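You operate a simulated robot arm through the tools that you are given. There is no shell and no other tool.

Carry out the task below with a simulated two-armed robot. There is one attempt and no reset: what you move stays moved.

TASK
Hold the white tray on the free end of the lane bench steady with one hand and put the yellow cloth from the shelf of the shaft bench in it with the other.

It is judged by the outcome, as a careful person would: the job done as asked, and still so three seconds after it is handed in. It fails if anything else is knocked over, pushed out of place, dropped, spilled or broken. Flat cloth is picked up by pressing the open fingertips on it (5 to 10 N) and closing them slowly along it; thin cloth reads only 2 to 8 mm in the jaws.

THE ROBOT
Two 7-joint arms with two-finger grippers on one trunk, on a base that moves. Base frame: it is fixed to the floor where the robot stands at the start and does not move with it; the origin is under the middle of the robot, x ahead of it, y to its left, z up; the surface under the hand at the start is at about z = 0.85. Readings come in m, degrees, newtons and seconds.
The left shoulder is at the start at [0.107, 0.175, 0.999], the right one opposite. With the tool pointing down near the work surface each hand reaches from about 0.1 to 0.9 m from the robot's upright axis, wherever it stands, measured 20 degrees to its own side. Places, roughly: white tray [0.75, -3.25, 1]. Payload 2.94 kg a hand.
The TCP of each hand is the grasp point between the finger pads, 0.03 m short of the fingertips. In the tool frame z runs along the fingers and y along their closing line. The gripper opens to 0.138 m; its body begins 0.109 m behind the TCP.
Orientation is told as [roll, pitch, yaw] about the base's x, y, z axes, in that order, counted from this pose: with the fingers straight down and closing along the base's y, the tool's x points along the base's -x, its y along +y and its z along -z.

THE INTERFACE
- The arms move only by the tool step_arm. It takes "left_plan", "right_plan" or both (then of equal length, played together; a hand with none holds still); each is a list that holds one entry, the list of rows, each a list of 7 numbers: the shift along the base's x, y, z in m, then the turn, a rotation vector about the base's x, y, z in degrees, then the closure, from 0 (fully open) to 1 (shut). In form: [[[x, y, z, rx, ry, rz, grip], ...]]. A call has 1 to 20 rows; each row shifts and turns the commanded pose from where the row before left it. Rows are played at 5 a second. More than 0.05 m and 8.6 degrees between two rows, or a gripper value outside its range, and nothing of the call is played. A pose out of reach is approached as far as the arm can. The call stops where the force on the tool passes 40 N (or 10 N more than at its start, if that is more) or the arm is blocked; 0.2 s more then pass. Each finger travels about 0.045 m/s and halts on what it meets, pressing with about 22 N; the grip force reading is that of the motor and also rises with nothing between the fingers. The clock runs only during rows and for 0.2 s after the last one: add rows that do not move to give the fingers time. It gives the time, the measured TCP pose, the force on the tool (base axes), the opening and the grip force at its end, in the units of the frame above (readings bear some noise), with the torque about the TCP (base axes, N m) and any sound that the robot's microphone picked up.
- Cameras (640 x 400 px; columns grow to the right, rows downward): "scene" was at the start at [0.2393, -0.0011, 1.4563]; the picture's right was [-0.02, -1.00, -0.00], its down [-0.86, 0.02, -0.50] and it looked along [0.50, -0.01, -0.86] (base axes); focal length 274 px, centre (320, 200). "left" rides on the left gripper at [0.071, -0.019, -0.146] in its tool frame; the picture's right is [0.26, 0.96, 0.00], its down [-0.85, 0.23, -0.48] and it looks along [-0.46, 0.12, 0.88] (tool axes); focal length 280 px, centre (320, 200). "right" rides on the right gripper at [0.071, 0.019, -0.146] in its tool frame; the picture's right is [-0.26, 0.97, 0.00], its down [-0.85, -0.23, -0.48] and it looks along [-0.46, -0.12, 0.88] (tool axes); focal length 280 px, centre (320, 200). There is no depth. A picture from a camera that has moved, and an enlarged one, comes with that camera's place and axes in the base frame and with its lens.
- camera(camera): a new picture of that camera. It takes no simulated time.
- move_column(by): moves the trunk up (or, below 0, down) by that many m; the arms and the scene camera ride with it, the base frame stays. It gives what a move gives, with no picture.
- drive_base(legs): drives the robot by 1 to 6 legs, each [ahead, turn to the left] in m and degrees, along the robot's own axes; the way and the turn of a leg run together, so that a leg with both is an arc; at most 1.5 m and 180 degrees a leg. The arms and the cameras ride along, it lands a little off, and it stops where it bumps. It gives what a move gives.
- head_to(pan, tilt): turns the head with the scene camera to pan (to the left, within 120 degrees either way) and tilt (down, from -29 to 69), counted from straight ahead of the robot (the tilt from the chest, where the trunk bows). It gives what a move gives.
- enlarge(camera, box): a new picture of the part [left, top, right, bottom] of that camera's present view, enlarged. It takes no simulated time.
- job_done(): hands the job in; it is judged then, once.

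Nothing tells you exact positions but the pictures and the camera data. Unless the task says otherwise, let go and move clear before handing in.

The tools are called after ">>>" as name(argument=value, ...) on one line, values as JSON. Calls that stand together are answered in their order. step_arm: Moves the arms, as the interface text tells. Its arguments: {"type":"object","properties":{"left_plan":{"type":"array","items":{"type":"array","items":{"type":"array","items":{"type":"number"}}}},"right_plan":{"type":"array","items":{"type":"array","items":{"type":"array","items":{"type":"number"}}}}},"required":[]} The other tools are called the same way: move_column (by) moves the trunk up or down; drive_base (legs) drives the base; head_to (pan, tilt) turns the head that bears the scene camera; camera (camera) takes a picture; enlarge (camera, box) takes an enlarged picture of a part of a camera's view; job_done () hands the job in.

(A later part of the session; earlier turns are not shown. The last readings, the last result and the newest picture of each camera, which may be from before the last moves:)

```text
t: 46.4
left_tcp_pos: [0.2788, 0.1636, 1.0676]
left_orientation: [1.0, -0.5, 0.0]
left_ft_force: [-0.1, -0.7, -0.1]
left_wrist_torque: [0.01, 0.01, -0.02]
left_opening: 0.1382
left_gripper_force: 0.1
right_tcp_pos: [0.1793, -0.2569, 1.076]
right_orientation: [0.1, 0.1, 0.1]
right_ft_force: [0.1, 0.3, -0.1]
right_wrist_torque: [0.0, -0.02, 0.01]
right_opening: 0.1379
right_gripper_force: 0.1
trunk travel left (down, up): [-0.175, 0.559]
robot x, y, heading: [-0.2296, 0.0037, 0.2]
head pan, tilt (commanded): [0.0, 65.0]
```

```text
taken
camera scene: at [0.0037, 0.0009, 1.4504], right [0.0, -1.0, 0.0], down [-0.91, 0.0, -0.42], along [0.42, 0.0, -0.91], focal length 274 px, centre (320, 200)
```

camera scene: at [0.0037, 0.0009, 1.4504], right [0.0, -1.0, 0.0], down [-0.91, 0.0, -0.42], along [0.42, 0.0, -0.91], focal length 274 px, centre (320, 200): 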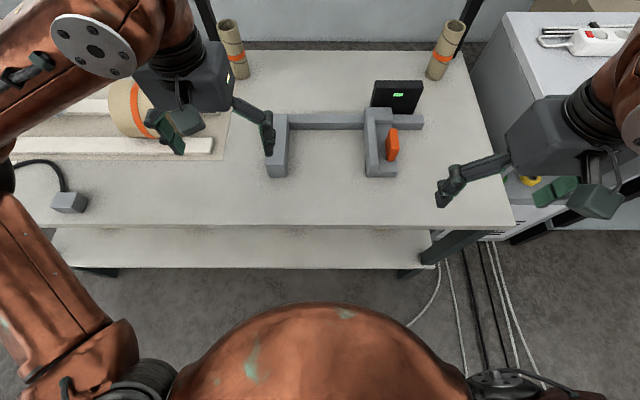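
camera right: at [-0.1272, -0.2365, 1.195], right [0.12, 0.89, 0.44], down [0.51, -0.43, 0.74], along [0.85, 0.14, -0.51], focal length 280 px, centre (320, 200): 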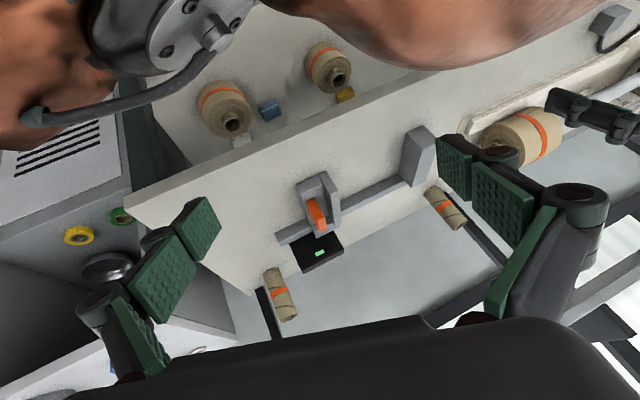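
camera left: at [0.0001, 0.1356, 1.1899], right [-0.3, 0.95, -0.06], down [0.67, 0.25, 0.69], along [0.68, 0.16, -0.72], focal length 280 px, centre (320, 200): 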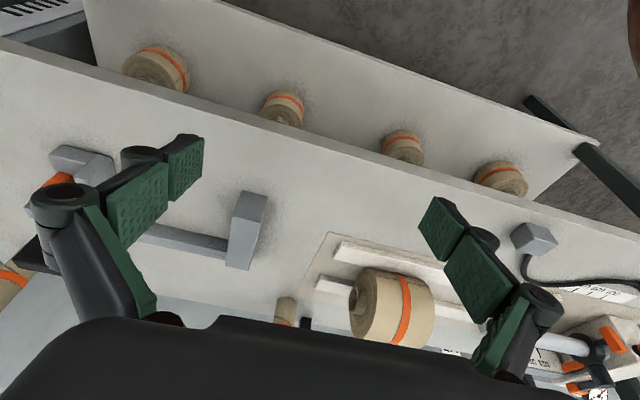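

Both hands are level and the robot is still. I try one longer leg back from this settled state.

>>> drive_base(legs=[[-0.3, 0]])

>>> camera(camera="scene")

```text
t: 48.5
left_tcp_pos: [-0.0212, 0.1636, 1.0683]
left_orientation: [1.1, -0.4, 0.0]
left_ft_force: [0.3, -0.5, 0.2]
left_wrist_torque: [0.0, -0.02, -0.04]
left_opening: 0.138
left_gripper_force: 0.0
right_tcp_pos: [-0.1202, -0.2573, 1.0771]
right_orientation: [0.1, 0.1, 0.2]
right_ft_force: [0.5, -0.2, 0.7]
right_wrist_torque: [0.01, -0.06, -0.01]
right_opening: 0.1384
right_gripper_force: 0.1
trunk travel left (down, up): [-0.175, 0.559]
robot x, y, heading: [-0.5294, -0.0027, 0.2]
head pan, tilt (commanded): [0.0, 65.0]
```

```text
taken
camera scene: at [-0.2964, 0.0009, 1.4504], right [0.0, -1.0, 0.0], down [-0.91, 0.0, -0.42], along [0.42, 0.0, -0.91], focal length 274 px, centre (320, 200)
```

scene: 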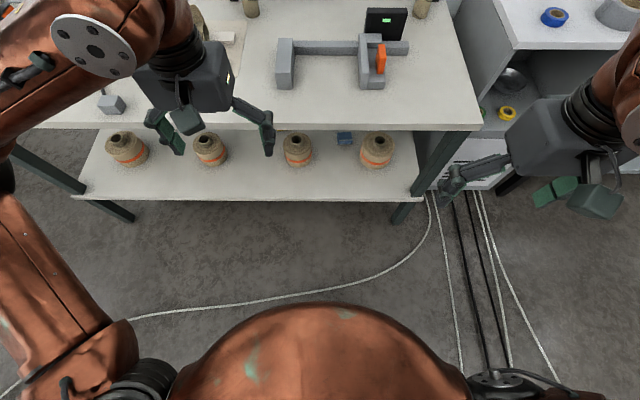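

The leg back went smoothly, and now the lower shelf with its four cores and a blue item is in view. I lower the trunk to look deeper under the bench top.

>>> move_column(by=-0.17)

>>> head_to(pan=0, tilt=45)

>>> camera(camera="scene")

>>> enlarge(camera="scene", box=[100, 130, 420, 330])

```text
t: 50.4
left_tcp_pos: [-0.021, 0.1635, 0.8985]
left_orientation: [0.9, -0.5, 0.0]
left_ft_force: [-0.1, 0.2, 0.0]
left_wrist_torque: [-0.02, -0.03, 0.05]
left_opening: 0.1381
left_gripper_force: 0.0
right_tcp_pos: [-0.1205, -0.257, 0.908]
right_orientation: [0.0, 0.2, 0.2]
right_ft_force: [-0.7, -0.4, 0.0]
right_wrist_torque: [-0.01, 0.0, 0.04]
right_opening: 0.1379
right_gripper_force: 0.1
trunk travel left (down, up): [-0.005, 0.729]
robot x, y, heading: [-0.5319, -0.0001, 0.2]
head pan, tilt (commanded): [0.0, 65.0]
```

```text
t: 51.2
left_tcp_pos: [-0.0216, 0.1634, 0.8972]
left_orientation: [1.0, -0.5, 0.0]
left_ft_force: [-0.5, 0.0, -0.8]
left_wrist_torque: [-0.02, 0.03, -0.01]
left_opening: 0.1379
left_gripper_force: 0.0
right_tcp_pos: [-0.1198, -0.2568, 0.9067]
right_orientation: [0.1, 0.2, 0.2]
right_ft_force: [0.3, -0.1, 0.2]
right_wrist_torque: [0.03, 0.01, -0.02]
right_opening: 0.138
right_gripper_force: 0.1
trunk travel left (down, up): [-0.005, 0.729]
robot x, y, heading: [-0.5297, 0.0005, 0.1]
head pan, tilt (commanded): [0.0, 45.0]
```

```text
taken
camera scene: at [-0.0988, 0.0014, 1.2734], right [0.0, -1.0, 0.0], down [-0.71, 0.0, -0.71], along [0.71, 0.0, -0.71], focal length 274 px, centre (320, 200)
```

scene: 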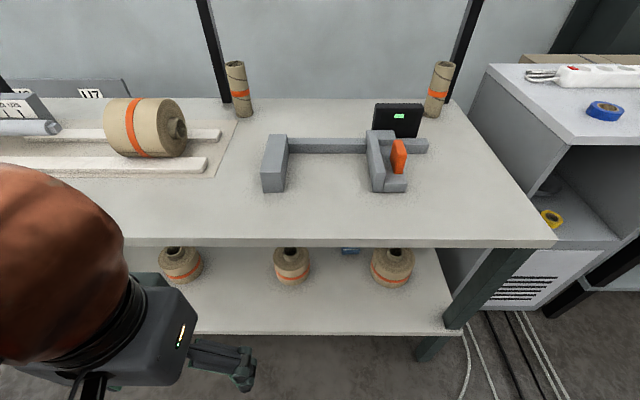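

```text
2.00 times, centred on (260, 230) of scene
camera zoom: at [-0.0988, 0.0014, 1.2734], right [0.0, -1.0, 0.0], down [-0.71, 0.0, -0.71], along [0.71, 0.0, -0.71], focal length 548 px, centre (440, 140)
```

zoom: 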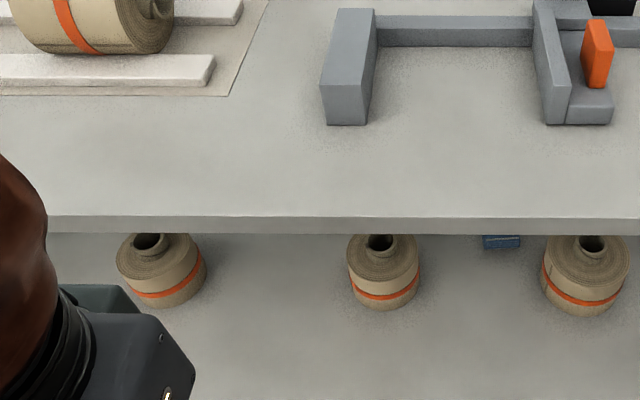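

The cloth must lie on the lower shelf (z about 0.35) behind the core near y = 0.1, hidden from the head camera by the bench top. I bring the left hand down in front of the shelf and tilt it forward to look in with the wrist camera.

>>> step_arm(left_plan=[[[-0.01, 0.01, -0.03, 0, -6.8, 0, 0], [-0.01, 0.01, -0.03, 0, -6.8, 0, 0], [-0.01, 0.01, -0.03, 0, -6.8, 0, 0], [-0.01, 0.01, -0.03, 0, -6.8, 0, 0], [-0.01, 0.01, -0.03, 0, -6.8, 0, 0], [-0.01, 0.01, -0.03, 0, -6.8, 0, 0], [0, 0, -0.03, 0, -6.8, 0, 0], [0, 0, -0.03, 0, 0, 0, 0], [0, 0, 0, 0, 0, 0, 0], [0, 0, 0, 0, 0, 0, 0]]])

>>> camera(camera="left")

>>> camera(camera="scene")

```text
t: 53.4
left_tcp_pos: [-0.0366, 0.1807, 0.8368]
left_orientation: [1.0, -11.8, 0.0]
left_ft_force: [0.4, -0.3, 0.6]
left_wrist_torque: [-0.02, 0.02, 0.0]
left_opening: 0.138
left_gripper_force: 0.0
left hand out of reach, approached as far as the arm can: row 2, 3, 4, 5, 6, 7, 8
right_tcp_pos: [-0.1196, -0.2563, 0.9066]
right_orientation: [0.1, 0.2, 0.1]
right_ft_force: [0.3, -0.2, -0.1]
right_wrist_torque: [0.01, 0.0, 0.0]
right_opening: 0.1378
right_gripper_force: 0.0
trunk travel left (down, up): [-0.005, 0.729]
robot x, y, heading: [-0.5325, -0.0011, 0.1]
head pan, tilt (commanded): [0.0, 45.0]
```

```text
taken
camera left: at [-0.1351, 0.1573, 0.9645], right [-0.26, 0.96, -0.04], down [0.73, 0.22, 0.64], along [0.63, 0.14, -0.77], focal length 280 px, centre (320, 200)
```

left: 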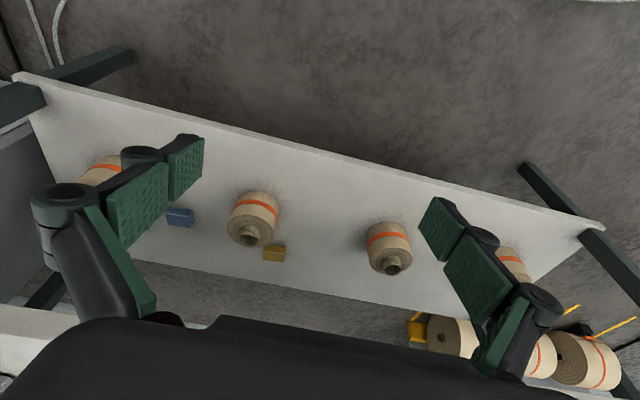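

```text
taken
camera scene: at [-0.0989, 0.0014, 1.2735], right [0.0, -1.0, 0.0], down [-0.71, 0.0, -0.71], along [0.71, 0.0, -0.71], focal length 274 px, centre (320, 200)
```

scene: 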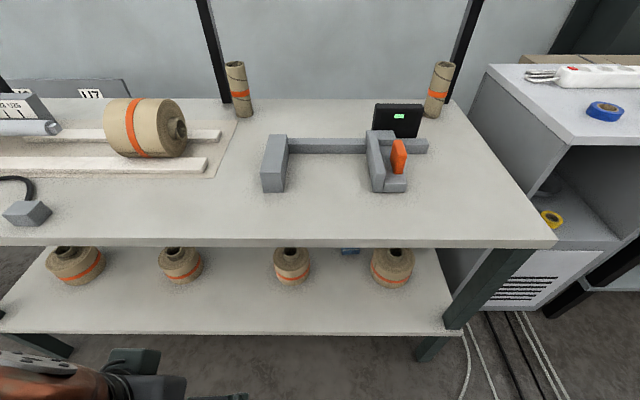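

Now I can see the whole lower shelf: a small yellow folded cloth at about [0.63, 0.18, 0.36] just behind the core near y = 0.1, a blue one to its right. I enlarge to see its shape.

>>> enlarge(camera="left", box=[140, 160, 440, 340])

>>> enlarge(camera="left", box=[224, 220, 324, 282])

```text
2.13 times, centred on (290, 250) of left
camera zoom: at [-0.1351, 0.1573, 0.9645], right [-0.26, 0.96, -0.04], down [0.73, 0.22, 0.64], along [0.63, 0.14, -0.77], focal length 598 px, centre (384, 93)
```

zoom: 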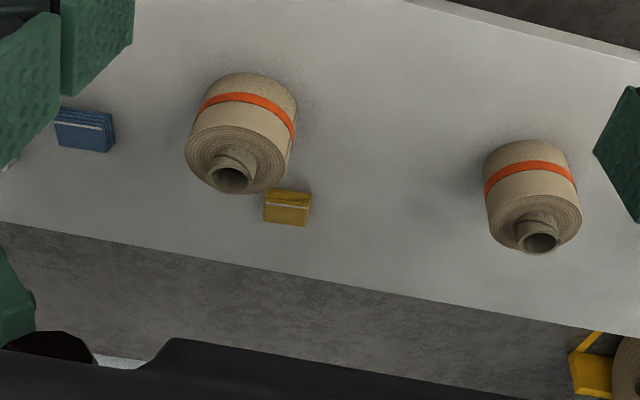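

```text
6.40 times, centred on (274, 251) of left
camera zoom: at [-0.1351, 0.1573, 0.9645], right [-0.26, 0.96, -0.04], down [0.73, 0.22, 0.64], along [0.63, 0.14, -0.77], focal length 1794 px, centre (614, -126)
```

zoom: 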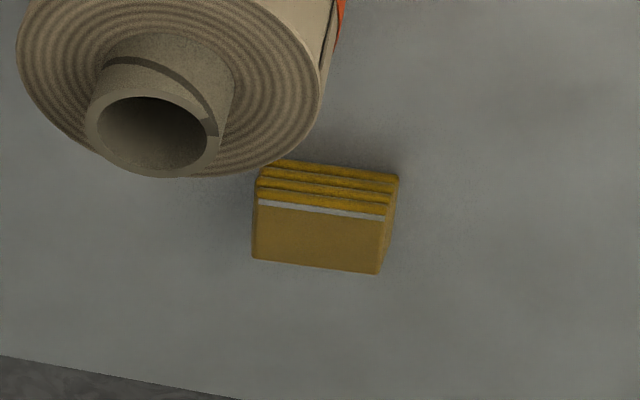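

The yellow cloth is a small folded stack, about 7 cm wide (along y), 4 cm deep and 3 cm high, centred near [0.62, 0.18, 0.365], so I can grip it across its width. I back off a little to get room and then set the left arm low and tilted forward in front of the shelf.

>>> drive_base(legs=[[-0.18, 0]])

>>> step_arm(left_plan=[[[0.04, 0.01, -0.02, 0, 0, 0, 0], [0.04, 0.01, -0.02, 0, 0, 0, 0], [0.04, 0, -0.02, 0, 0, 0, 0], [0.04, 0, -0.02, 0, 0, 0, 0], [0.04, 0, -0.02, 0, 0, 0, 0], [0.03, 0, -0.02, 0, -3, 0, 0], [0, 0, -0.02, 0, -5, 0, 0], [0, 0, -0.02, 0, -5, 0, 0], [0, 0, -0.02, 0, -5, 0, 0], [0, 0, -0.02, 0, 0, 0, 0], [0, 0, -0.02, 0, 0, 0, 0], [0, 0, -0.02, 0, 0, 0, 0], [0, 0, 0, 0, 0, 0, 0], [0, 0, 0, 0, 0, 0, 0]]])

>>> camera(camera="left")

>>> camera(camera="scene")

```text
t: 54.7
left_tcp_pos: [-0.2187, 0.1772, 0.8771]
left_orientation: [-1.9, -16.2, 2.5]
left_ft_force: [2.4, -0.7, -1.0]
left_wrist_torque: [0.07, 0.23, 0.01]
left_opening: 0.138
left_gripper_force: 0.1
right_tcp_pos: [-0.2985, -0.2661, 0.9206]
right_orientation: [-1.5, -6.0, -0.7]
right_ft_force: [1.8, -0.4, -0.4]
right_wrist_torque: [-0.01, 0.22, -0.02]
right_opening: 0.1379
right_gripper_force: 0.1
trunk travel left (down, up): [-0.005, 0.729]
robot x, y, heading: [-0.6452, -0.0043, 0.1]
head pan, tilt (commanded): [0.0, 45.0]
stopped in leg 1: the robot was blocked; the commanded pose is now the measured one
```

```text
t: 57.7
left_tcp_pos: [-0.1951, 0.2269, 0.9173]
left_orientation: [-2.0, -25.0, 2.8]
left_ft_force: [-0.5, 0.5, -0.7]
left_wrist_torque: [0.0, -0.02, 0.02]
left_opening: 0.1379
left_gripper_force: 0.1
left hand out of reach, approached as far as the arm can: row 1, 2, 3, 4, 5, 6, 7, 8, 9, 10, 11, 12
right_tcp_pos: [-0.3009, -0.2639, 0.9191]
right_orientation: [-1.5, -5.1, -0.6]
right_ft_force: [-0.1, -0.2, -0.5]
right_wrist_torque: [0.0, -0.01, -0.03]
right_opening: 0.1381
right_gripper_force: 0.1
trunk travel left (down, up): [-0.005, 0.729]
robot x, y, heading: [-0.645, 0.0002, 0.1]
head pan, tilt (commanded): [0.0, 45.0]
```

```text
taken
camera left: at [-0.3201, 0.207, 1.0203], right [-0.27, 0.95, -0.14], down [0.56, 0.28, 0.78], along [0.78, 0.13, -0.61], focal length 280 px, centre (320, 200)
```

left: 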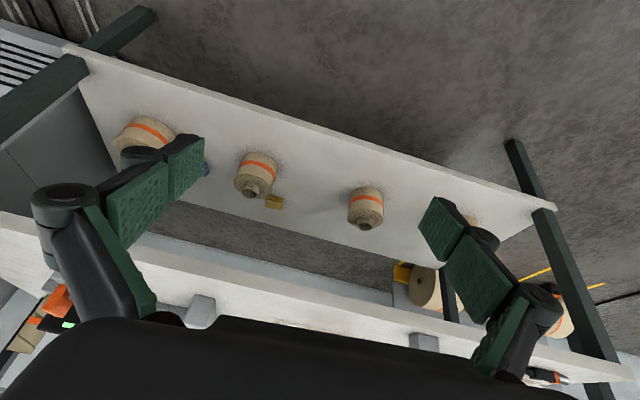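

```text
taken
camera scene: at [-0.2137, 0.0007, 1.2735], right [0.0, -1.0, 0.0], down [-0.71, 0.0, -0.71], along [0.71, 0.0, -0.71], focal length 274 px, centre (320, 200)
```

scene: 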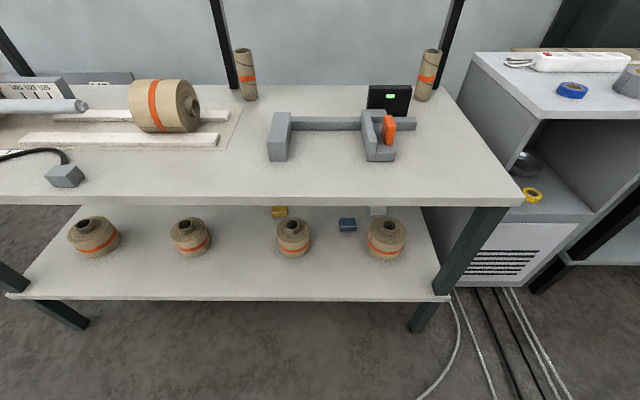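

The yellow cloth now shows in the head picture too, just behind the bench top's shadow line. The left arm says it is folded against a limit, so I look at it before moving on.

>>> head_to(pan=55, tilt=60)

>>> camera(camera="scene")

```text
t: 58.9
left_tcp_pos: [-0.1949, 0.2267, 0.9178]
left_orientation: [-2.0, -25.0, 2.8]
left_ft_force: [-0.1, 0.1, 0.7]
left_wrist_torque: [0.01, 0.01, 0.01]
left_opening: 0.1382
left_gripper_force: 0.1
right_tcp_pos: [-0.3002, -0.2637, 0.9196]
right_orientation: [-1.6, -4.9, -0.4]
right_ft_force: [-0.2, -0.4, -0.5]
right_wrist_torque: [-0.03, 0.0, 0.0]
right_opening: 0.138
right_gripper_force: 0.0
trunk travel left (down, up): [-0.005, 0.729]
robot x, y, heading: [-0.6456, -0.0007, 0.2]
head pan, tilt (commanded): [55.0, 60.0]
```

```text
taken
camera scene: at [-0.2568, 0.0552, 1.2541], right [0.82, -0.57, 0.0], down [-0.5, -0.71, -0.5], along [0.29, 0.41, -0.87], focal length 274 px, centre (320, 200)
```

scene: 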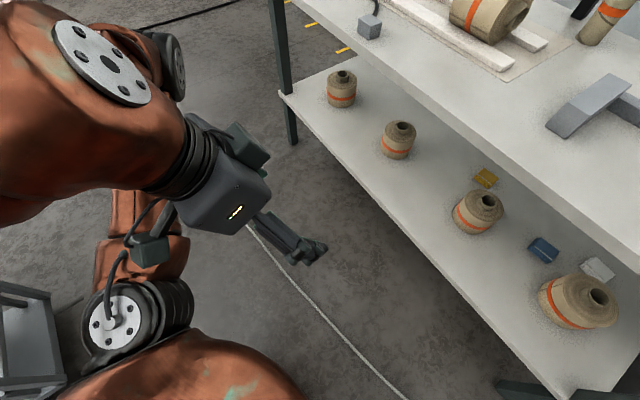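

From here the shelf is clearly visible: yellow cloth at about [0.62, 0.185], blue and white ones further right. The left arm is folded with the elbow out; I try unfolding it forward while levelling the tool first.

>>> step_arm(left_plan=[[[0.03, 0, 0, 0, 5, 0, 0], [0.04, 0, 0, 0, 5, 0, 0], [0.04, 0, 0, 0, 5, 0, 0], [0.04, 0, 0, 0, 5, 0, 0], [0.04, 0, 0, 0, 5, 0, 0], [0.04, 0, 0, 0, 0, 0, 0], [0, 0, 0, 0, 0, 0, 0], [0, 0, 0, 0, 0, 0, 0]]])

>>> camera(camera="scene")

```text
t: 60.7
left_tcp_pos: [0.0358, 0.2227, 0.9174]
left_orientation: [-0.8, -0.4, 2.3]
left_ft_force: [0.0, -0.1, 0.4]
left_wrist_torque: [0.0, 0.01, -0.02]
left_opening: 0.138
left_gripper_force: 0.1
right_tcp_pos: [-0.2999, -0.2642, 0.9179]
right_orientation: [-1.5, -5.0, -0.5]
right_ft_force: [0.4, 0.1, 0.7]
right_wrist_torque: [0.0, 0.0, -0.01]
right_opening: 0.1383
right_gripper_force: 0.1
trunk travel left (down, up): [-0.005, 0.729]
robot x, y, heading: [-0.6459, 0.0023, 0.1]
head pan, tilt (commanded): [55.0, 60.0]
```

```text
taken
camera scene: at [-0.2567, 0.0551, 1.2541], right [0.82, -0.57, 0.0], down [-0.5, -0.71, -0.5], along [0.29, 0.41, -0.87], focal length 274 px, centre (320, 200)
```

scene: 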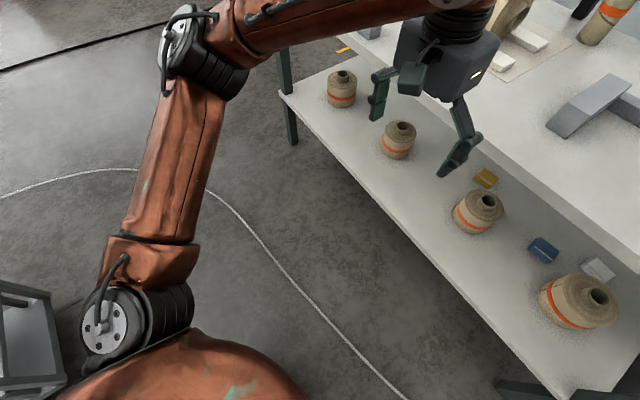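

The arm is unfolded now and free to move. I lower the hand step by step in front of the shelf and watch how the elbow follows.

>>> step_arm(left_plan=[[[0, 0, -0.03, 0, 0, 0, 0], [0, 0, -0.03, 0, 0, 0, 0], [0, 0, -0.03, 0, 0, 0, 0], [0, 0, -0.03, 0, 0, 0, 0], [0, 0, -0.03, 0, 0, 0, 0], [0, 0, -0.03, 0, 0, 0, 0], [0, 0, 0, 0, 0, 0, 0], [0, 0, 0, 0, 0, 0, 0]]])

>>> camera(camera="scene")

```text
t: 62.5
left_tcp_pos: [0.0341, 0.2268, 0.7413]
left_orientation: [-0.7, -0.3, 2.4]
left_ft_force: [-0.2, -0.2, 0.2]
left_wrist_torque: [0.04, -0.01, 0.01]
left_opening: 0.138
left_gripper_force: 0.1
right_tcp_pos: [-0.2993, -0.263, 0.9177]
right_orientation: [-1.5, -5.0, -0.6]
right_ft_force: [0.3, -0.3, 0.6]
right_wrist_torque: [0.0, 0.02, 0.03]
right_opening: 0.138
right_gripper_force: 0.1
trunk travel left (down, up): [-0.005, 0.729]
robot x, y, heading: [-0.6443, -0.0014, 0.2]
head pan, tilt (commanded): [55.0, 60.0]
```

```text
taken
camera scene: at [-0.2567, 0.0551, 1.254], right [0.82, -0.57, 0.0], down [-0.5, -0.71, -0.5], along [0.29, 0.41, -0.87], focal length 274 px, centre (320, 200)
```

scene: 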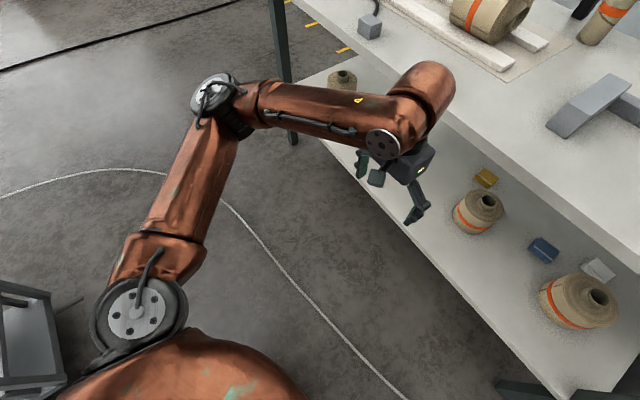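

The arm lowers well. I continue down to about z = 0.56 and tilt the fingers forward by about 35 degrees.

>>> step_arm(left_plan=[[[0, 0, -0.03, 0, 0, 0, 0], [0, 0, -0.03, 0, 0, 0, 0], [0, 0, -0.03, 0, 0, 0, 0], [0, 0, -0.03, 0, 0, 0, 0], [0, 0, -0.03, 0, -6, 0, 0], [0, 0, -0.03, 0, -6, 0, 0], [0, 0, 0, 0, -6, 0, 0], [0, 0, 0, 0, -6, 0, 0], [0, 0, 0, 0, -6, 0, 0], [0, 0, 0, 0, -6, 0, 0], [0, 0, 0, 0, 0, 0, 0], [0, 0, 0, 0, 0, 0, 0]]])

>>> camera(camera="scene")

>>> camera(camera="left")

```text
t: 65.1
left_tcp_pos: [0.0338, 0.2268, 0.5599]
left_orientation: [-2.6, -36.5, 3.1]
left_ft_force: [1.2, -0.4, 0.7]
left_wrist_torque: [0.0, -0.02, 0.0]
left_opening: 0.1379
left_gripper_force: 0.0
right_tcp_pos: [-0.3003, -0.2639, 0.9179]
right_orientation: [-1.6, -5.0, -0.5]
right_ft_force: [-0.5, -0.1, -0.6]
right_wrist_torque: [0.01, 0.02, -0.02]
right_opening: 0.138
right_gripper_force: 0.1
trunk travel left (down, up): [-0.005, 0.729]
robot x, y, heading: [-0.646, 0.0003, 0.2]
head pan, tilt (commanded): [55.0, 60.0]
```

```text
taken
camera scene: at [-0.2568, 0.0551, 1.2541], right [0.82, -0.57, 0.0], down [-0.5, -0.71, -0.5], along [0.29, 0.41, -0.87], focal length 274 px, centre (320, 200)
```

scene: 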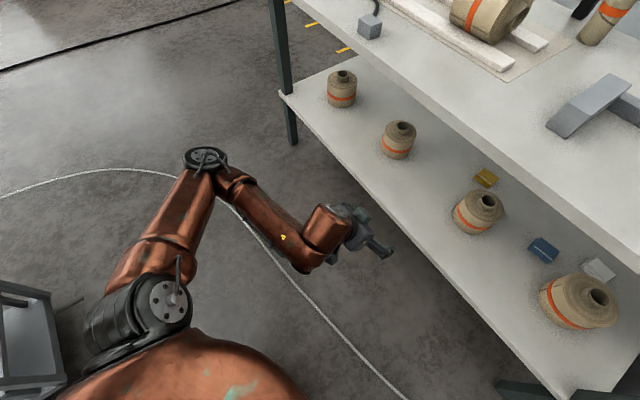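

```text
taken
camera left: at [-0.1094, 0.2056, 0.635], right [-0.24, 0.95, -0.19], down [0.39, 0.27, 0.88], along [0.89, 0.13, -0.44], focal length 280 px, centre (320, 200)
```

left: 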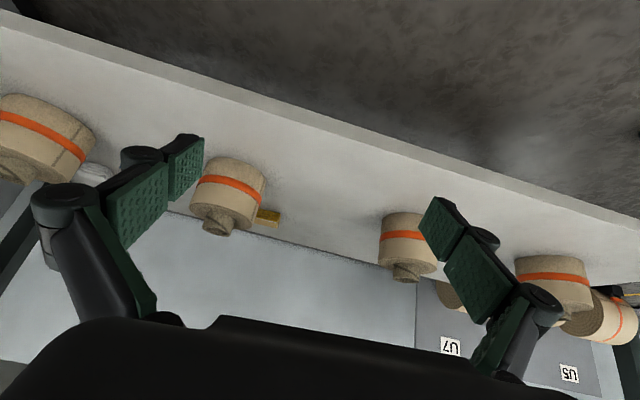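

The arm is now low with the elbow down, and the cloth estimate [0.615, 0.182] holds; the rolls are about 0.445 high with hubs to 0.475. Before driving in, I check how far my chest sticks out toward the bench edge at this trunk height.

>>> head_to(pan=0, tilt=69)

>>> camera(camera="scene")

```text
t: 66.3
left_tcp_pos: [0.0324, 0.2268, 0.5595]
left_orientation: [-2.4, -36.4, 3.0]
left_ft_force: [-1.1, 0.7, -0.6]
left_wrist_torque: [0.0, 0.01, -0.01]
left_opening: 0.1382
left_gripper_force: 0.0
right_tcp_pos: [-0.2993, -0.2626, 0.9199]
right_orientation: [-1.4, -5.0, -0.6]
right_ft_force: [0.2, 1.1, 0.1]
right_wrist_torque: [-0.01, -0.02, 0.01]
right_opening: 0.1382
right_gripper_force: 0.0
trunk travel left (down, up): [-0.005, 0.729]
robot x, y, heading: [-0.6432, -0.0005, 0.2]
head pan, tilt (commanded): [0.0, 68.8]
```

```text
taken
camera scene: at [-0.239, 0.0006, 1.2447], right [0.0, -1.0, 0.0], down [-0.93, 0.0, -0.36], along [0.36, 0.0, -0.93], focal length 274 px, centre (320, 200)
```

scene: 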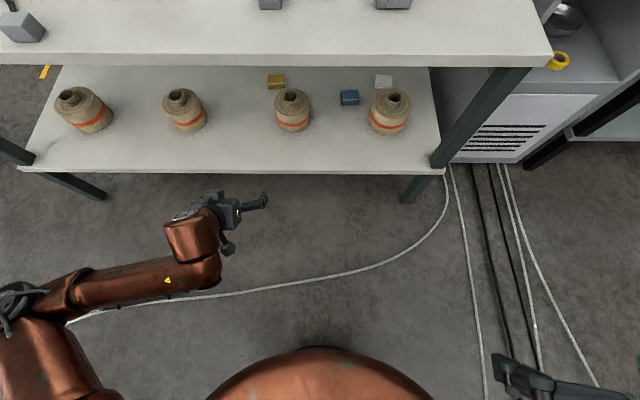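

The chest reaches about 0.35 m ahead of the axis, so standing at x of about -0.34 leaves it well clear of the bench edge. I first shift the left hand to y = 0.30, facing the gap between two rolls, then drive ahead 0.3 m.

>>> step_arm(left_plan=[[[0, 0.025, 0, 0, 0, 0, 0], [0, 0.025, 0, 0, 0, 0, 0], [0, 0.025, 0, 0, 0, 0, 0], [0, 0, 0, 0, 0, 0, 0], [0, 0, 0, 0, 0, 0, 0]]])

>>> drive_base(legs=[[0.3, 0]])

>>> camera(camera="scene")

>>> camera(camera="left")

```text
t: 67.5
left_tcp_pos: [0.0321, 0.3035, 0.5611]
left_orientation: [-2.5, -36.4, 2.9]
left_ft_force: [-0.4, 0.2, -0.7]
left_wrist_torque: [0.0, -0.03, 0.01]
left_opening: 0.138
left_gripper_force: 0.0
right_tcp_pos: [-0.3008, -0.2623, 0.9174]
right_orientation: [-1.5, -5.0, -0.6]
right_ft_force: [-0.6, -0.4, 0.3]
right_wrist_torque: [-0.01, -0.03, -0.03]
right_opening: 0.1377
right_gripper_force: 0.1
trunk travel left (down, up): [-0.005, 0.729]
robot x, y, heading: [-0.6438, 0.0009, 0.0]
head pan, tilt (commanded): [0.0, 68.8]
```

```text
t: 69.5
left_tcp_pos: [0.3196, 0.2995, 0.5641]
left_orientation: [-2.3, -36.7, 2.6]
left_ft_force: [-0.1, 0.3, 0.2]
left_wrist_torque: [-0.01, 0.04, -0.01]
left_opening: 0.1379
left_gripper_force: 0.0
right_tcp_pos: [-0.0046, -0.2679, 0.9252]
right_orientation: [-1.9, -8.2, -1.6]
right_ft_force: [0.0, -0.4, 0.4]
right_wrist_torque: [-0.04, 0.05, -0.03]
right_opening: 0.1379
right_gripper_force: 0.0
trunk travel left (down, up): [-0.005, 0.729]
robot x, y, heading: [-0.355, 0.0047, 0.0]
head pan, tilt (commanded): [0.0, 68.8]
```

```text
taken
camera scene: at [0.0741, -0.0006, 1.2398], right [0.0, -1.0, 0.0], down [-0.94, 0.0, -0.34], along [0.34, 0.0, -0.94], focal length 274 px, centre (320, 200)
```

scene: 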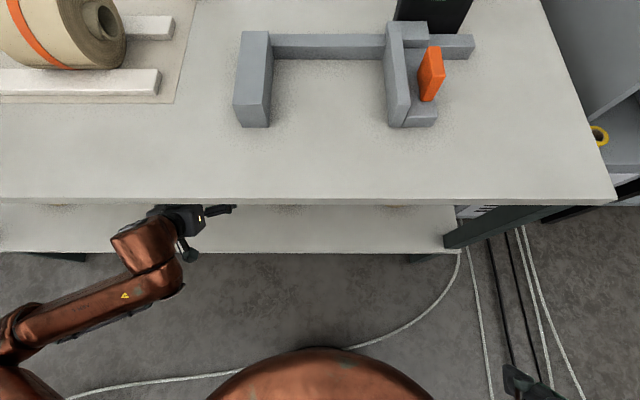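

```text
taken
camera left: at [0.1768, 0.2792, 0.6384], right [-0.23, 0.95, -0.19], down [0.39, 0.27, 0.88], along [0.89, 0.13, -0.43], focal length 280 px, centre (320, 200)
```

left: 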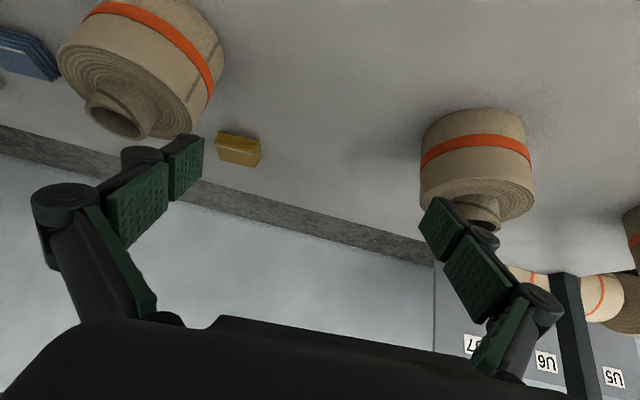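

I'm in position: the hand is under the bench top in front of the gap, and the cloth is in the wrist view near [0.626, 0.18]. I enlarge the wrist view to get its edges exactly.

>>> step_arm(left_plan=[[[0, 0, 0, 0, 0, 0, 0], [0, 0, 0, 0, 0, 0, 0], [0, 0, 0, 0, 0, 0, 0], [0, 0, 0, 0, 0, 0, 0], [0, 0, 0, 0, 0, 0, 0], [0, 0, 0, 0, 0, 0, 0], [0, 0, 0, 0, 0, 0, 0], [0, 0, 0, 0, 0, 0, 0]]])

>>> enlarge(camera="left", box=[40, 60, 360, 260])

>>> enlarge(camera="left", box=[190, 115, 290, 177])

```text
t: 71.3
left_tcp_pos: [0.3087, 0.2993, 0.5734]
left_orientation: [-2.5, -37.8, 2.7]
left_ft_force: [-0.2, 0.0, 0.2]
left_wrist_torque: [-0.01, 0.0, -0.01]
left_opening: 0.1381
left_gripper_force: 0.1
right_tcp_pos: [-0.0196, -0.2682, 0.9286]
right_orientation: [-2.0, -9.7, -1.6]
right_ft_force: [0.0, 0.7, -0.9]
right_wrist_torque: [0.03, 0.04, 0.01]
right_opening: 0.1377
right_gripper_force: 0.1
trunk travel left (down, up): [-0.005, 0.729]
robot x, y, heading: [-0.3545, -0.0016, -0.1]
head pan, tilt (commanded): [0.0, 68.8]
```

```text
2.00 times, centred on (200, 160) of left
camera zoom: at [0.1646, 0.2792, 0.6453], right [-0.23, 0.95, -0.19], down [0.37, 0.27, 0.89], along [0.9, 0.13, -0.42], focal length 561 px, centre (560, 280)
```

zoom: 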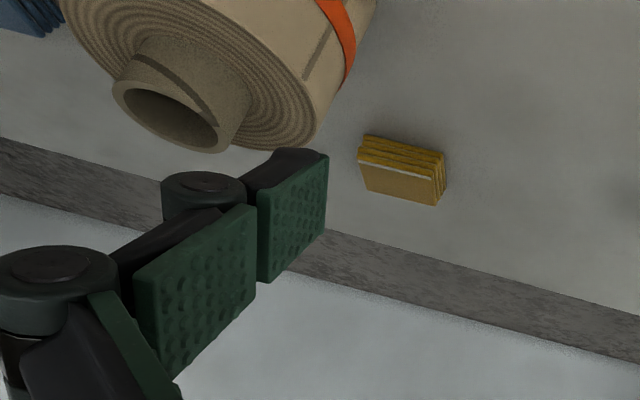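

```text
6.40 times, centred on (240, 146) of left
camera zoom: at [0.1646, 0.2792, 0.6453], right [-0.23, 0.95, -0.19], down [0.37, 0.27, 0.89], along [0.9, 0.13, -0.42], focal length 1794 px, centre (832, 546)
```

zoom: 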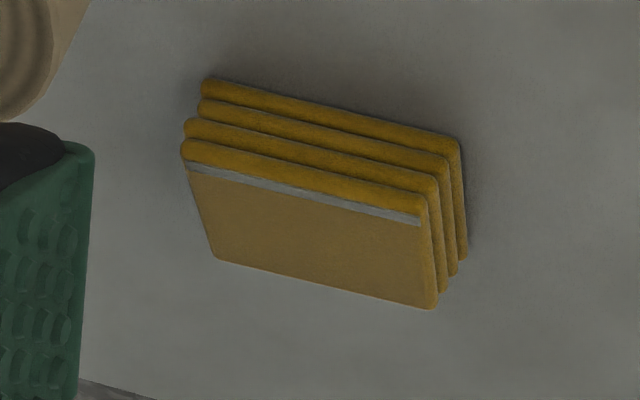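

The folded stack measures about 6.5 cm (y) by 5.5 cm (x) by 2.5 cm, centred near [0.61, 0.183] on a shelf at z of about 0.36. The roll beside it leaves little room for a strongly tilted hand, so I'll retract a bit, lower the hand and make it steeper (about 15 degrees), then drive 0.1 m closer.

>>> step_arm(left_plan=[[[-0.03, 0, 0, 0, 0, 0, 0], [-0.03, 0, 0, 0, 0, 0, 0], [-0.03, 0, 0, 0, 0, 0, 0], [-0.02, 0.003, -0.025, 0, 0, 0, 0], [0, 0.003, -0.025, 0, 0, 0, 0], [0, 0, -0.025, 0, 0, 0, 0], [0, 0, -0.025, 0, 4, 0, 0], [0, 0, 0, 0, 4, 0, 0], [0, 0, 0, 0, 4, 0, 0], [0, 0, 0, 0, 4, 0, 0], [0, 0, 0, 0, 4, 0, 0], [0, 0, 0, 0, 0, 0, 0], [0, 0, 0, 0, 0, 0, 0], [0, 0, 0, 0, 0, 0, 0]]])

>>> camera(camera="left")

>>> camera(camera="scene")

```text
t: 74.3
left_tcp_pos: [0.3059, 0.3024, 0.4989]
left_orientation: [-1.5, -17.8, 2.2]
left_ft_force: [0.1, 0.1, -0.2]
left_wrist_torque: [-0.03, 0.01, 0.02]
left_opening: 0.1381
left_gripper_force: 0.1
left hand out of reach, approached as far as the arm can: row 1, 2, 3, 4
right_tcp_pos: [-0.0198, -0.2684, 0.9275]
right_orientation: [-2.1, -9.6, -1.6]
right_ft_force: [-0.2, 0.3, -0.6]
right_wrist_torque: [0.01, -0.01, -0.02]
right_opening: 0.1381
right_gripper_force: 0.1
trunk travel left (down, up): [-0.005, 0.729]
robot x, y, heading: [-0.3554, -0.0004, -0.1]
head pan, tilt (commanded): [0.0, 68.8]
```

```text
taken
camera left: at [0.1955, 0.282, 0.6164], right [-0.28, 0.95, -0.1], down [0.66, 0.27, 0.71], along [0.7, 0.13, -0.7], focal length 280 px, centre (320, 200)
```

left: 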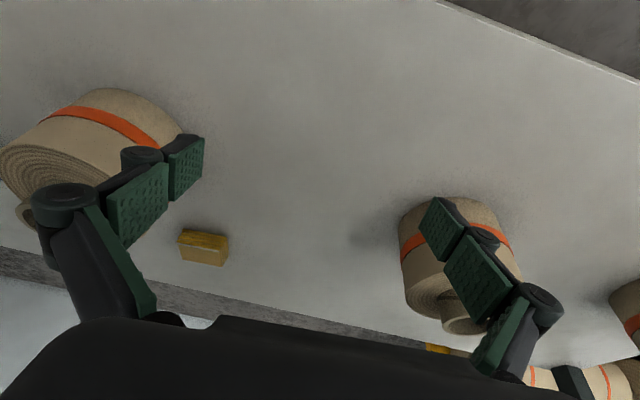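

```text
taken
camera scene: at [0.0504, -0.0005, 1.2447], right [0.0, -1.0, 0.0], down [-0.93, 0.0, -0.36], along [0.36, 0.0, -0.93], focal length 274 px, centre (320, 200)
```

scene: 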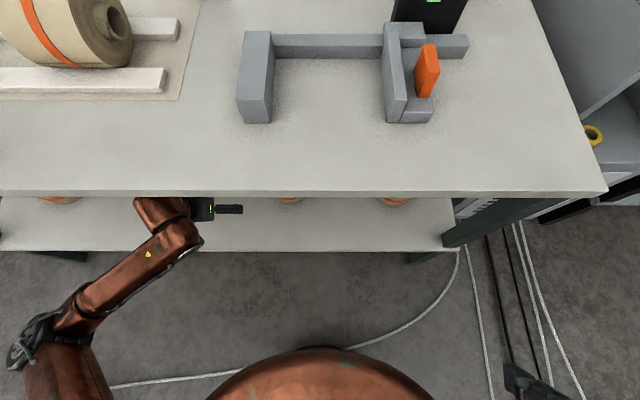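

The hand is now steeper at [0.306, 0.302, 0.499], facing the gap; the cloth is visible to its right. I take an enlarged look to triangulate it again.

>>> enlarge(camera="left", box=[150, 210, 260, 279])

```text
5.80 times, centred on (205, 244) of left
camera zoom: at [0.1955, 0.282, 0.6164], right [-0.28, 0.95, -0.1], down [0.66, 0.27, 0.71], along [0.7, 0.13, -0.7], focal length 1625 px, centre (987, -58)
```

zoom: 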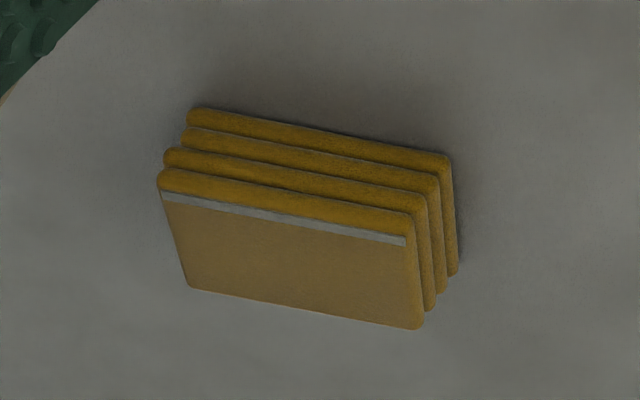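

Triangulated: cloth spans x 0.58 to 0.635, y 0.152 to 0.217, top at z of about 0.39, aligned with the bench. I drive 0.1 m closer with the hand entering the gap above roll height.

>>> drive_base(legs=[[0.1, 0]])

>>> step_arm(left_plan=[[[0, 0, 0, 0, 0, 0, 0], [0, 0, 0, 0, 0, 0, 0], [0, 0, 0, 0, 0, 0, 0], [0, 0, 0, 0, 0, 0, 0], [0, 0, 0, 0, 0, 0, 0], [0, 0, 0, 0, 0, 0, 0], [0, 0, 0, 0, 0, 0, 0], [0, 0, 0, 0, 0, 0, 0], [0, 0, 0, 0, 0, 0, 0], [0, 0, 0, 0, 0, 0, 0]]])

>>> camera(camera="left")

>>> camera(camera="scene")

```text
t: 75.5
left_tcp_pos: [0.4081, 0.301, 0.4981]
left_orientation: [-1.5, -17.7, 2.2]
left_ft_force: [-1.0, 0.3, 0.0]
left_wrist_torque: [0.0, -0.03, -0.02]
left_opening: 0.1379
left_gripper_force: 0.0
right_tcp_pos: [0.102, -0.2734, 0.9372]
right_orientation: [-2.3, -13.8, -3.1]
right_ft_force: [-0.3, -1.1, 0.6]
right_wrist_torque: [0.02, 0.0, 0.0]
right_opening: 0.1379
right_gripper_force: 0.0
trunk travel left (down, up): [-0.005, 0.729]
robot x, y, heading: [-0.2545, -0.0012, 0.1]
head pan, tilt (commanded): [0.0, 68.8]
```

```text
t: 77.7
left_tcp_pos: [0.3881, 0.3012, 0.5167]
left_orientation: [-1.6, -19.8, 2.0]
left_ft_force: [-0.3, -0.1, 0.4]
left_wrist_torque: [0.0, 0.0, 0.03]
left_opening: 0.138
left_gripper_force: 0.1
right_tcp_pos: [0.0667, -0.2742, 0.9424]
right_orientation: [-2.1, -16.7, -3.3]
right_ft_force: [-0.4, 0.1, 0.6]
right_wrist_torque: [0.03, -0.02, -0.05]
right_opening: 0.1379
right_gripper_force: 0.1
trunk travel left (down, up): [-0.005, 0.729]
robot x, y, heading: [-0.2555, -0.0022, -0.1]
head pan, tilt (commanded): [0.0, 68.8]
```

```text
taken
camera left: at [0.2737, 0.281, 0.6303], right [-0.27, 0.96, -0.11], down [0.63, 0.27, 0.73], along [0.73, 0.13, -0.67], focal length 280 px, centre (320, 200)
```

left: 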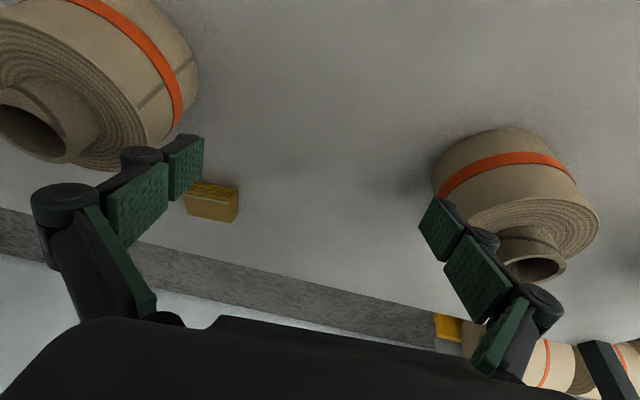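

```text
taken
camera scene: at [0.1501, -0.001, 1.2447], right [0.0, -1.0, 0.0], down [-0.93, 0.0, -0.36], along [0.36, 0.0, -0.93], focal length 274 px, centre (320, 200)
```

scene: 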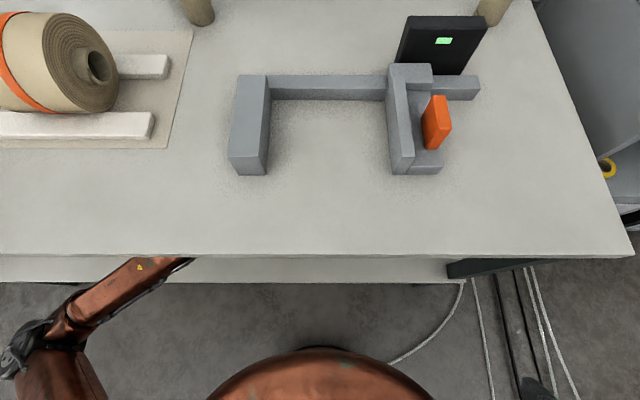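

The hand sits in the gap and nothing has been touched. My right arm is folded tight against my own chest, which explains the odd drifting, so I bring it to a relaxed pose over the free front part of the bench.

>>> step_arm(right_plan=[[[0, -0.02, 0.03, 0, 0, 0, 0], [0.02, -0.02, 0.03, 0, 2, 0, 0], [0.03, -0.02, 0.02, 0, 4, 0, 0], [0.03, -0.02, 0.01, 0, 4, 0, 0], [0.03, -0.01, 0, 0, 4, 0.5, 0], [0.03, 0, 0, 0, 2, 0.5, 0], [0, 0, 0, 0, 0, 0, 0], [0, 0, 0, 0, 0, 0, 0], [0, 0, 0, 0, 0, 0, 0]]])

>>> camera(camera="scene")

>>> camera(camera="left")

```text
t: 79.7
left_tcp_pos: [0.3895, 0.3012, 0.5173]
left_orientation: [-1.6, -19.8, 2.1]
left_ft_force: [-0.4, -0.4, -0.4]
left_wrist_torque: [-0.01, -0.02, 0.01]
left_opening: 0.1377
left_gripper_force: 0.1
right_tcp_pos: [0.2115, -0.3666, 1.0347]
right_orientation: [-3.0, 0.0, -2.0]
right_ft_force: [-0.3, -0.1, -0.6]
right_wrist_torque: [0.0, -0.02, -0.01]
right_opening: 0.138
right_gripper_force: 0.1
right hand out of reach, approached as far as the arm can: row 1
trunk travel left (down, up): [-0.005, 0.729]
robot x, y, heading: [-0.2521, 0.0001, -0.1]
head pan, tilt (commanded): [0.0, 68.8]
```

```text
taken
camera scene: at [0.1501, -0.0009, 1.2447], right [0.0, -1.0, 0.0], down [-0.93, 0.0, -0.36], along [0.36, 0.0, -0.93], focal length 274 px, centre (320, 200)
```

scene: 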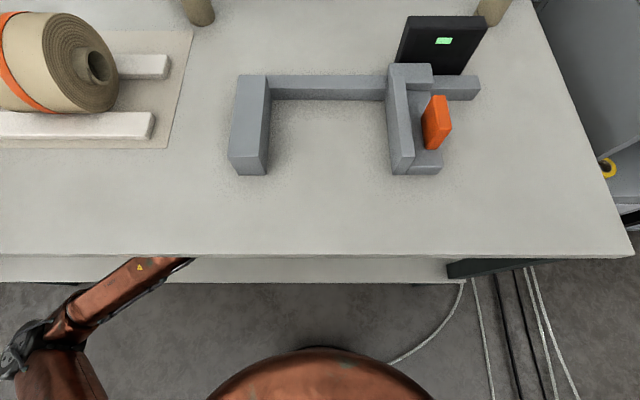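

```text
taken
camera left: at [0.2738, 0.2811, 0.6303], right [-0.27, 0.96, -0.11], down [0.63, 0.27, 0.73], along [0.73, 0.13, -0.67], focal length 280 px, centre (320, 200)
```

left: 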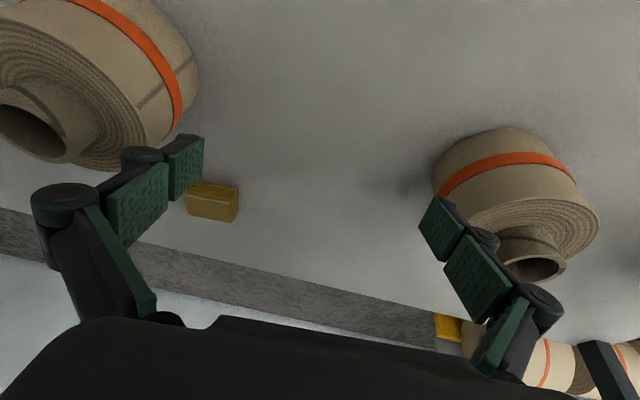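

The gap between the rolls is y 0.18 to 0.435 and the hand fits at y = 0.307. I narrow the fingers a little, lower the hand to z = 0.46 and move forward through the gap to x = 0.60.

>>> step_arm(left_plan=[[[0, 0.002, -0.02, 0, 0, 0, 0.1], [0, 0.002, -0.02, 0, 1, 0, 0.2], [0, 0.002, -0.017, 0, 2, -1, 0.2], [0.01, 0, 0, 0, 2, -1, 0.2], [0.04, 0, 0, 0, 0, 0, 0.2], [0.04, 0, 0, 0, 0, 0, 0.2], [0.04, 0, 0, 0, 0, 0, 0.2], [0.04, 0, 0, 0, 0, 0, 0.2], [0.04, 0, 0, 0, 0, 0, 0.2], [0, 0, 0, 0, 0, 0, 0.2], [0, 0, 0, 0, 0, 0, 0.2]]])

>>> camera(camera="left")

>>> camera(camera="scene")

```text
t: 82.1
left_tcp_pos: [0.6069, 0.305, 0.4546]
left_orientation: [-1.5, -14.1, 0.0]
left_ft_force: [-1.3, -1.0, -0.2]
left_wrist_torque: [-0.01, -0.11, 0.01]
left_opening: 0.1103
left_gripper_force: 0.1
right_tcp_pos: [0.2244, -0.3663, 1.0313]
right_orientation: [-3.0, 0.6, -1.9]
right_ft_force: [-0.3, 0.2, 0.1]
right_wrist_torque: [0.06, -0.12, 0.02]
right_opening: 0.1379
right_gripper_force: 0.0
trunk travel left (down, up): [-0.005, 0.729]
robot x, y, heading: [-0.2557, 0.0008, -0.3]
head pan, tilt (commanded): [0.0, 68.8]
```

```text
taken
camera left: at [0.5037, 0.2888, 0.5787], right [-0.25, 0.96, -0.09], down [0.71, 0.24, 0.66], along [0.66, 0.1, -0.74], focal length 280 px, centre (320, 200)
```

left: 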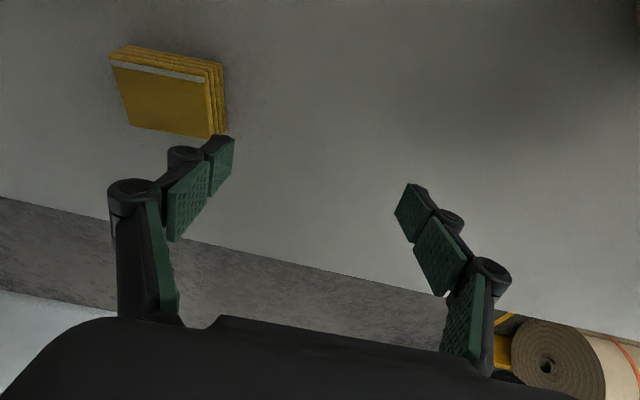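

```text
taken
camera scene: at [0.1899, -0.0013, 1.2365], right [0.0, -1.0, 0.0], down [-0.94, 0.0, -0.33], along [0.33, 0.0, -0.94], focal length 274 px, centre (320, 200)
```

scene: 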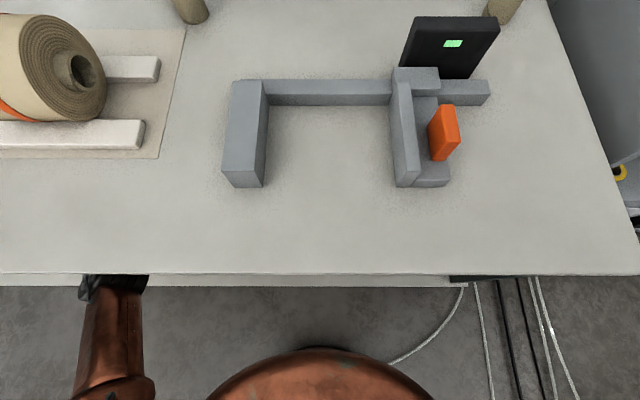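

The cloth is now close at [0.615, 0.184], turned by about 6 degrees. I slide the hand sideways to y = 0.184 behind the roll with a matching small turn, and then check.

>>> step_arm(left_plan=[[[0, -0.03, 0, 0, 0, 2, 0.1], [0, -0.03, 0, 0, 0, 2, 0.1], [0, -0.03, 0, 0, 0, 2, 0.1], [0, -0.031, 0, 0, 0, 0, 0.1], [0, 0, 0, 0, 0, 0, 0.1], [0, 0, 0, 0, 0, 0, 0.1], [0, 0, 0, 0, 0, 0, 0.1], [0, 0, 0, 0, 0, 0, 0.1], [0, 0, 0, 0, 0, 0, 0.1]]])

>>> camera(camera="left")

```text
t: 82.6
left_tcp_pos: [0.591, 0.2761, 0.476]
left_orientation: [-0.6, -15.6, 4.3]
left_ft_force: [-0.8, 1.6, -0.8]
left_wrist_torque: [-0.12, -0.1, -0.04]
left_opening: 0.1244
left_gripper_force: 0.1
right_tcp_pos: [0.2088, -0.361, 1.0268]
right_orientation: [-1.3, -0.7, -3.1]
right_ft_force: [0.5, -1.0, -1.8]
right_wrist_torque: [0.02, 0.08, -0.01]
right_opening: 0.1379
right_gripper_force: 0.1
trunk travel left (down, up): [-0.005, 0.729]
robot x, y, heading: [-0.2553, -0.0015, -0.0]
head pan, tilt (commanded): [0.0, 68.8]
stopped in row 2 (right hand): the arm was blocked; the commanded pose is now the measured one
```

```text
taken
camera left: at [0.485, 0.2491, 0.5973], right [-0.32, 0.94, -0.08], down [0.67, 0.29, 0.68], along [0.67, 0.17, -0.72], focal length 280 px, centre (320, 200)
```

left: 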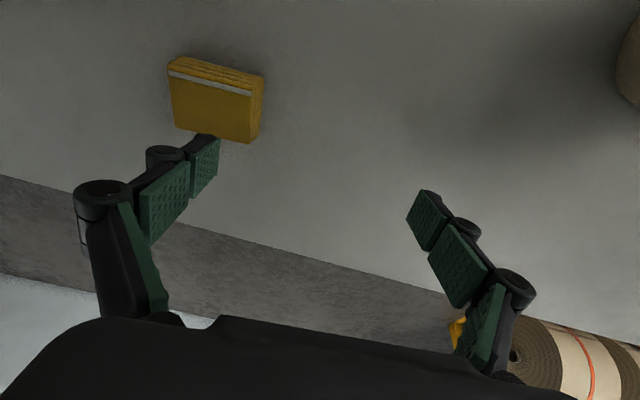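

The call stopped because the right arm was blocked by something. I look to my right to see what it touches.

>>> head_to(pan=-60, tilt=55)

>>> camera(camera="scene")

>>> camera(camera="right")

```text
t: 83.9
left_tcp_pos: [0.5762, 0.263, 0.5026]
left_orientation: [-1.6, -18.2, 2.8]
left_ft_force: [0.1, 0.2, -0.3]
left_wrist_torque: [0.02, -0.04, 0.0]
left_opening: 0.1242
left_gripper_force: 0.0
right_tcp_pos: [0.1595, -0.3642, 1.0498]
right_orientation: [-2.3, -4.2, -2.0]
right_ft_force: [-0.2, 0.1, 0.6]
right_wrist_torque: [-0.03, -0.07, 0.04]
right_opening: 0.138
right_gripper_force: 0.1
trunk travel left (down, up): [-0.005, 0.729]
robot x, y, heading: [-0.2551, -0.0013, 0.2]
head pan, tilt (commanded): [-60.0, 55.0]
```

```text
taken
camera scene: at [0.1272, -0.0637, 1.2609], right [-0.87, -0.5, 0.0], down [-0.41, 0.71, -0.57], along [0.29, -0.5, -0.82], focal length 274 px, centre (320, 200)
```

scene: 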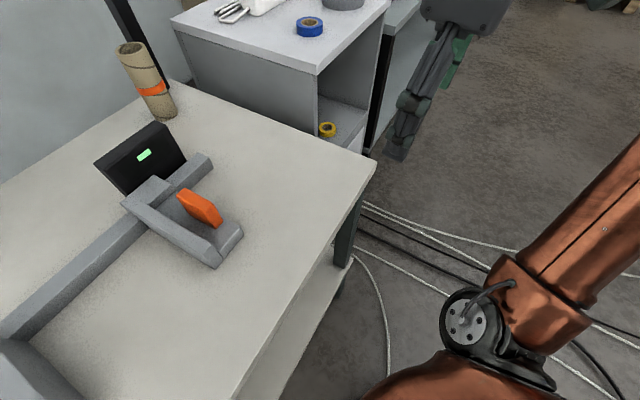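

```text
taken
camera right: at [0.0799, -0.337, 1.1906], right [0.3, 0.95, -0.02], down [0.8, -0.24, 0.55], along [0.52, -0.18, -0.84], focal length 280 px, centre (320, 200)
```

right: 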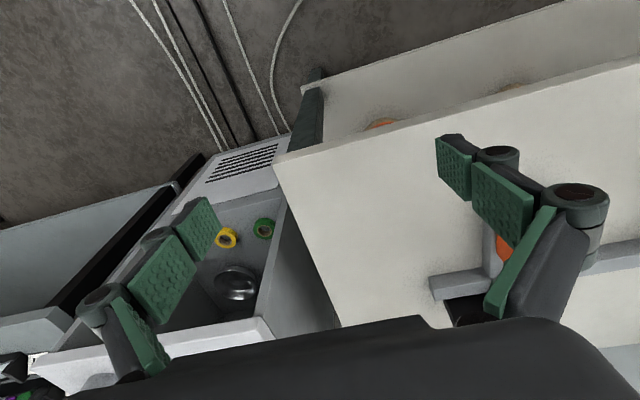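

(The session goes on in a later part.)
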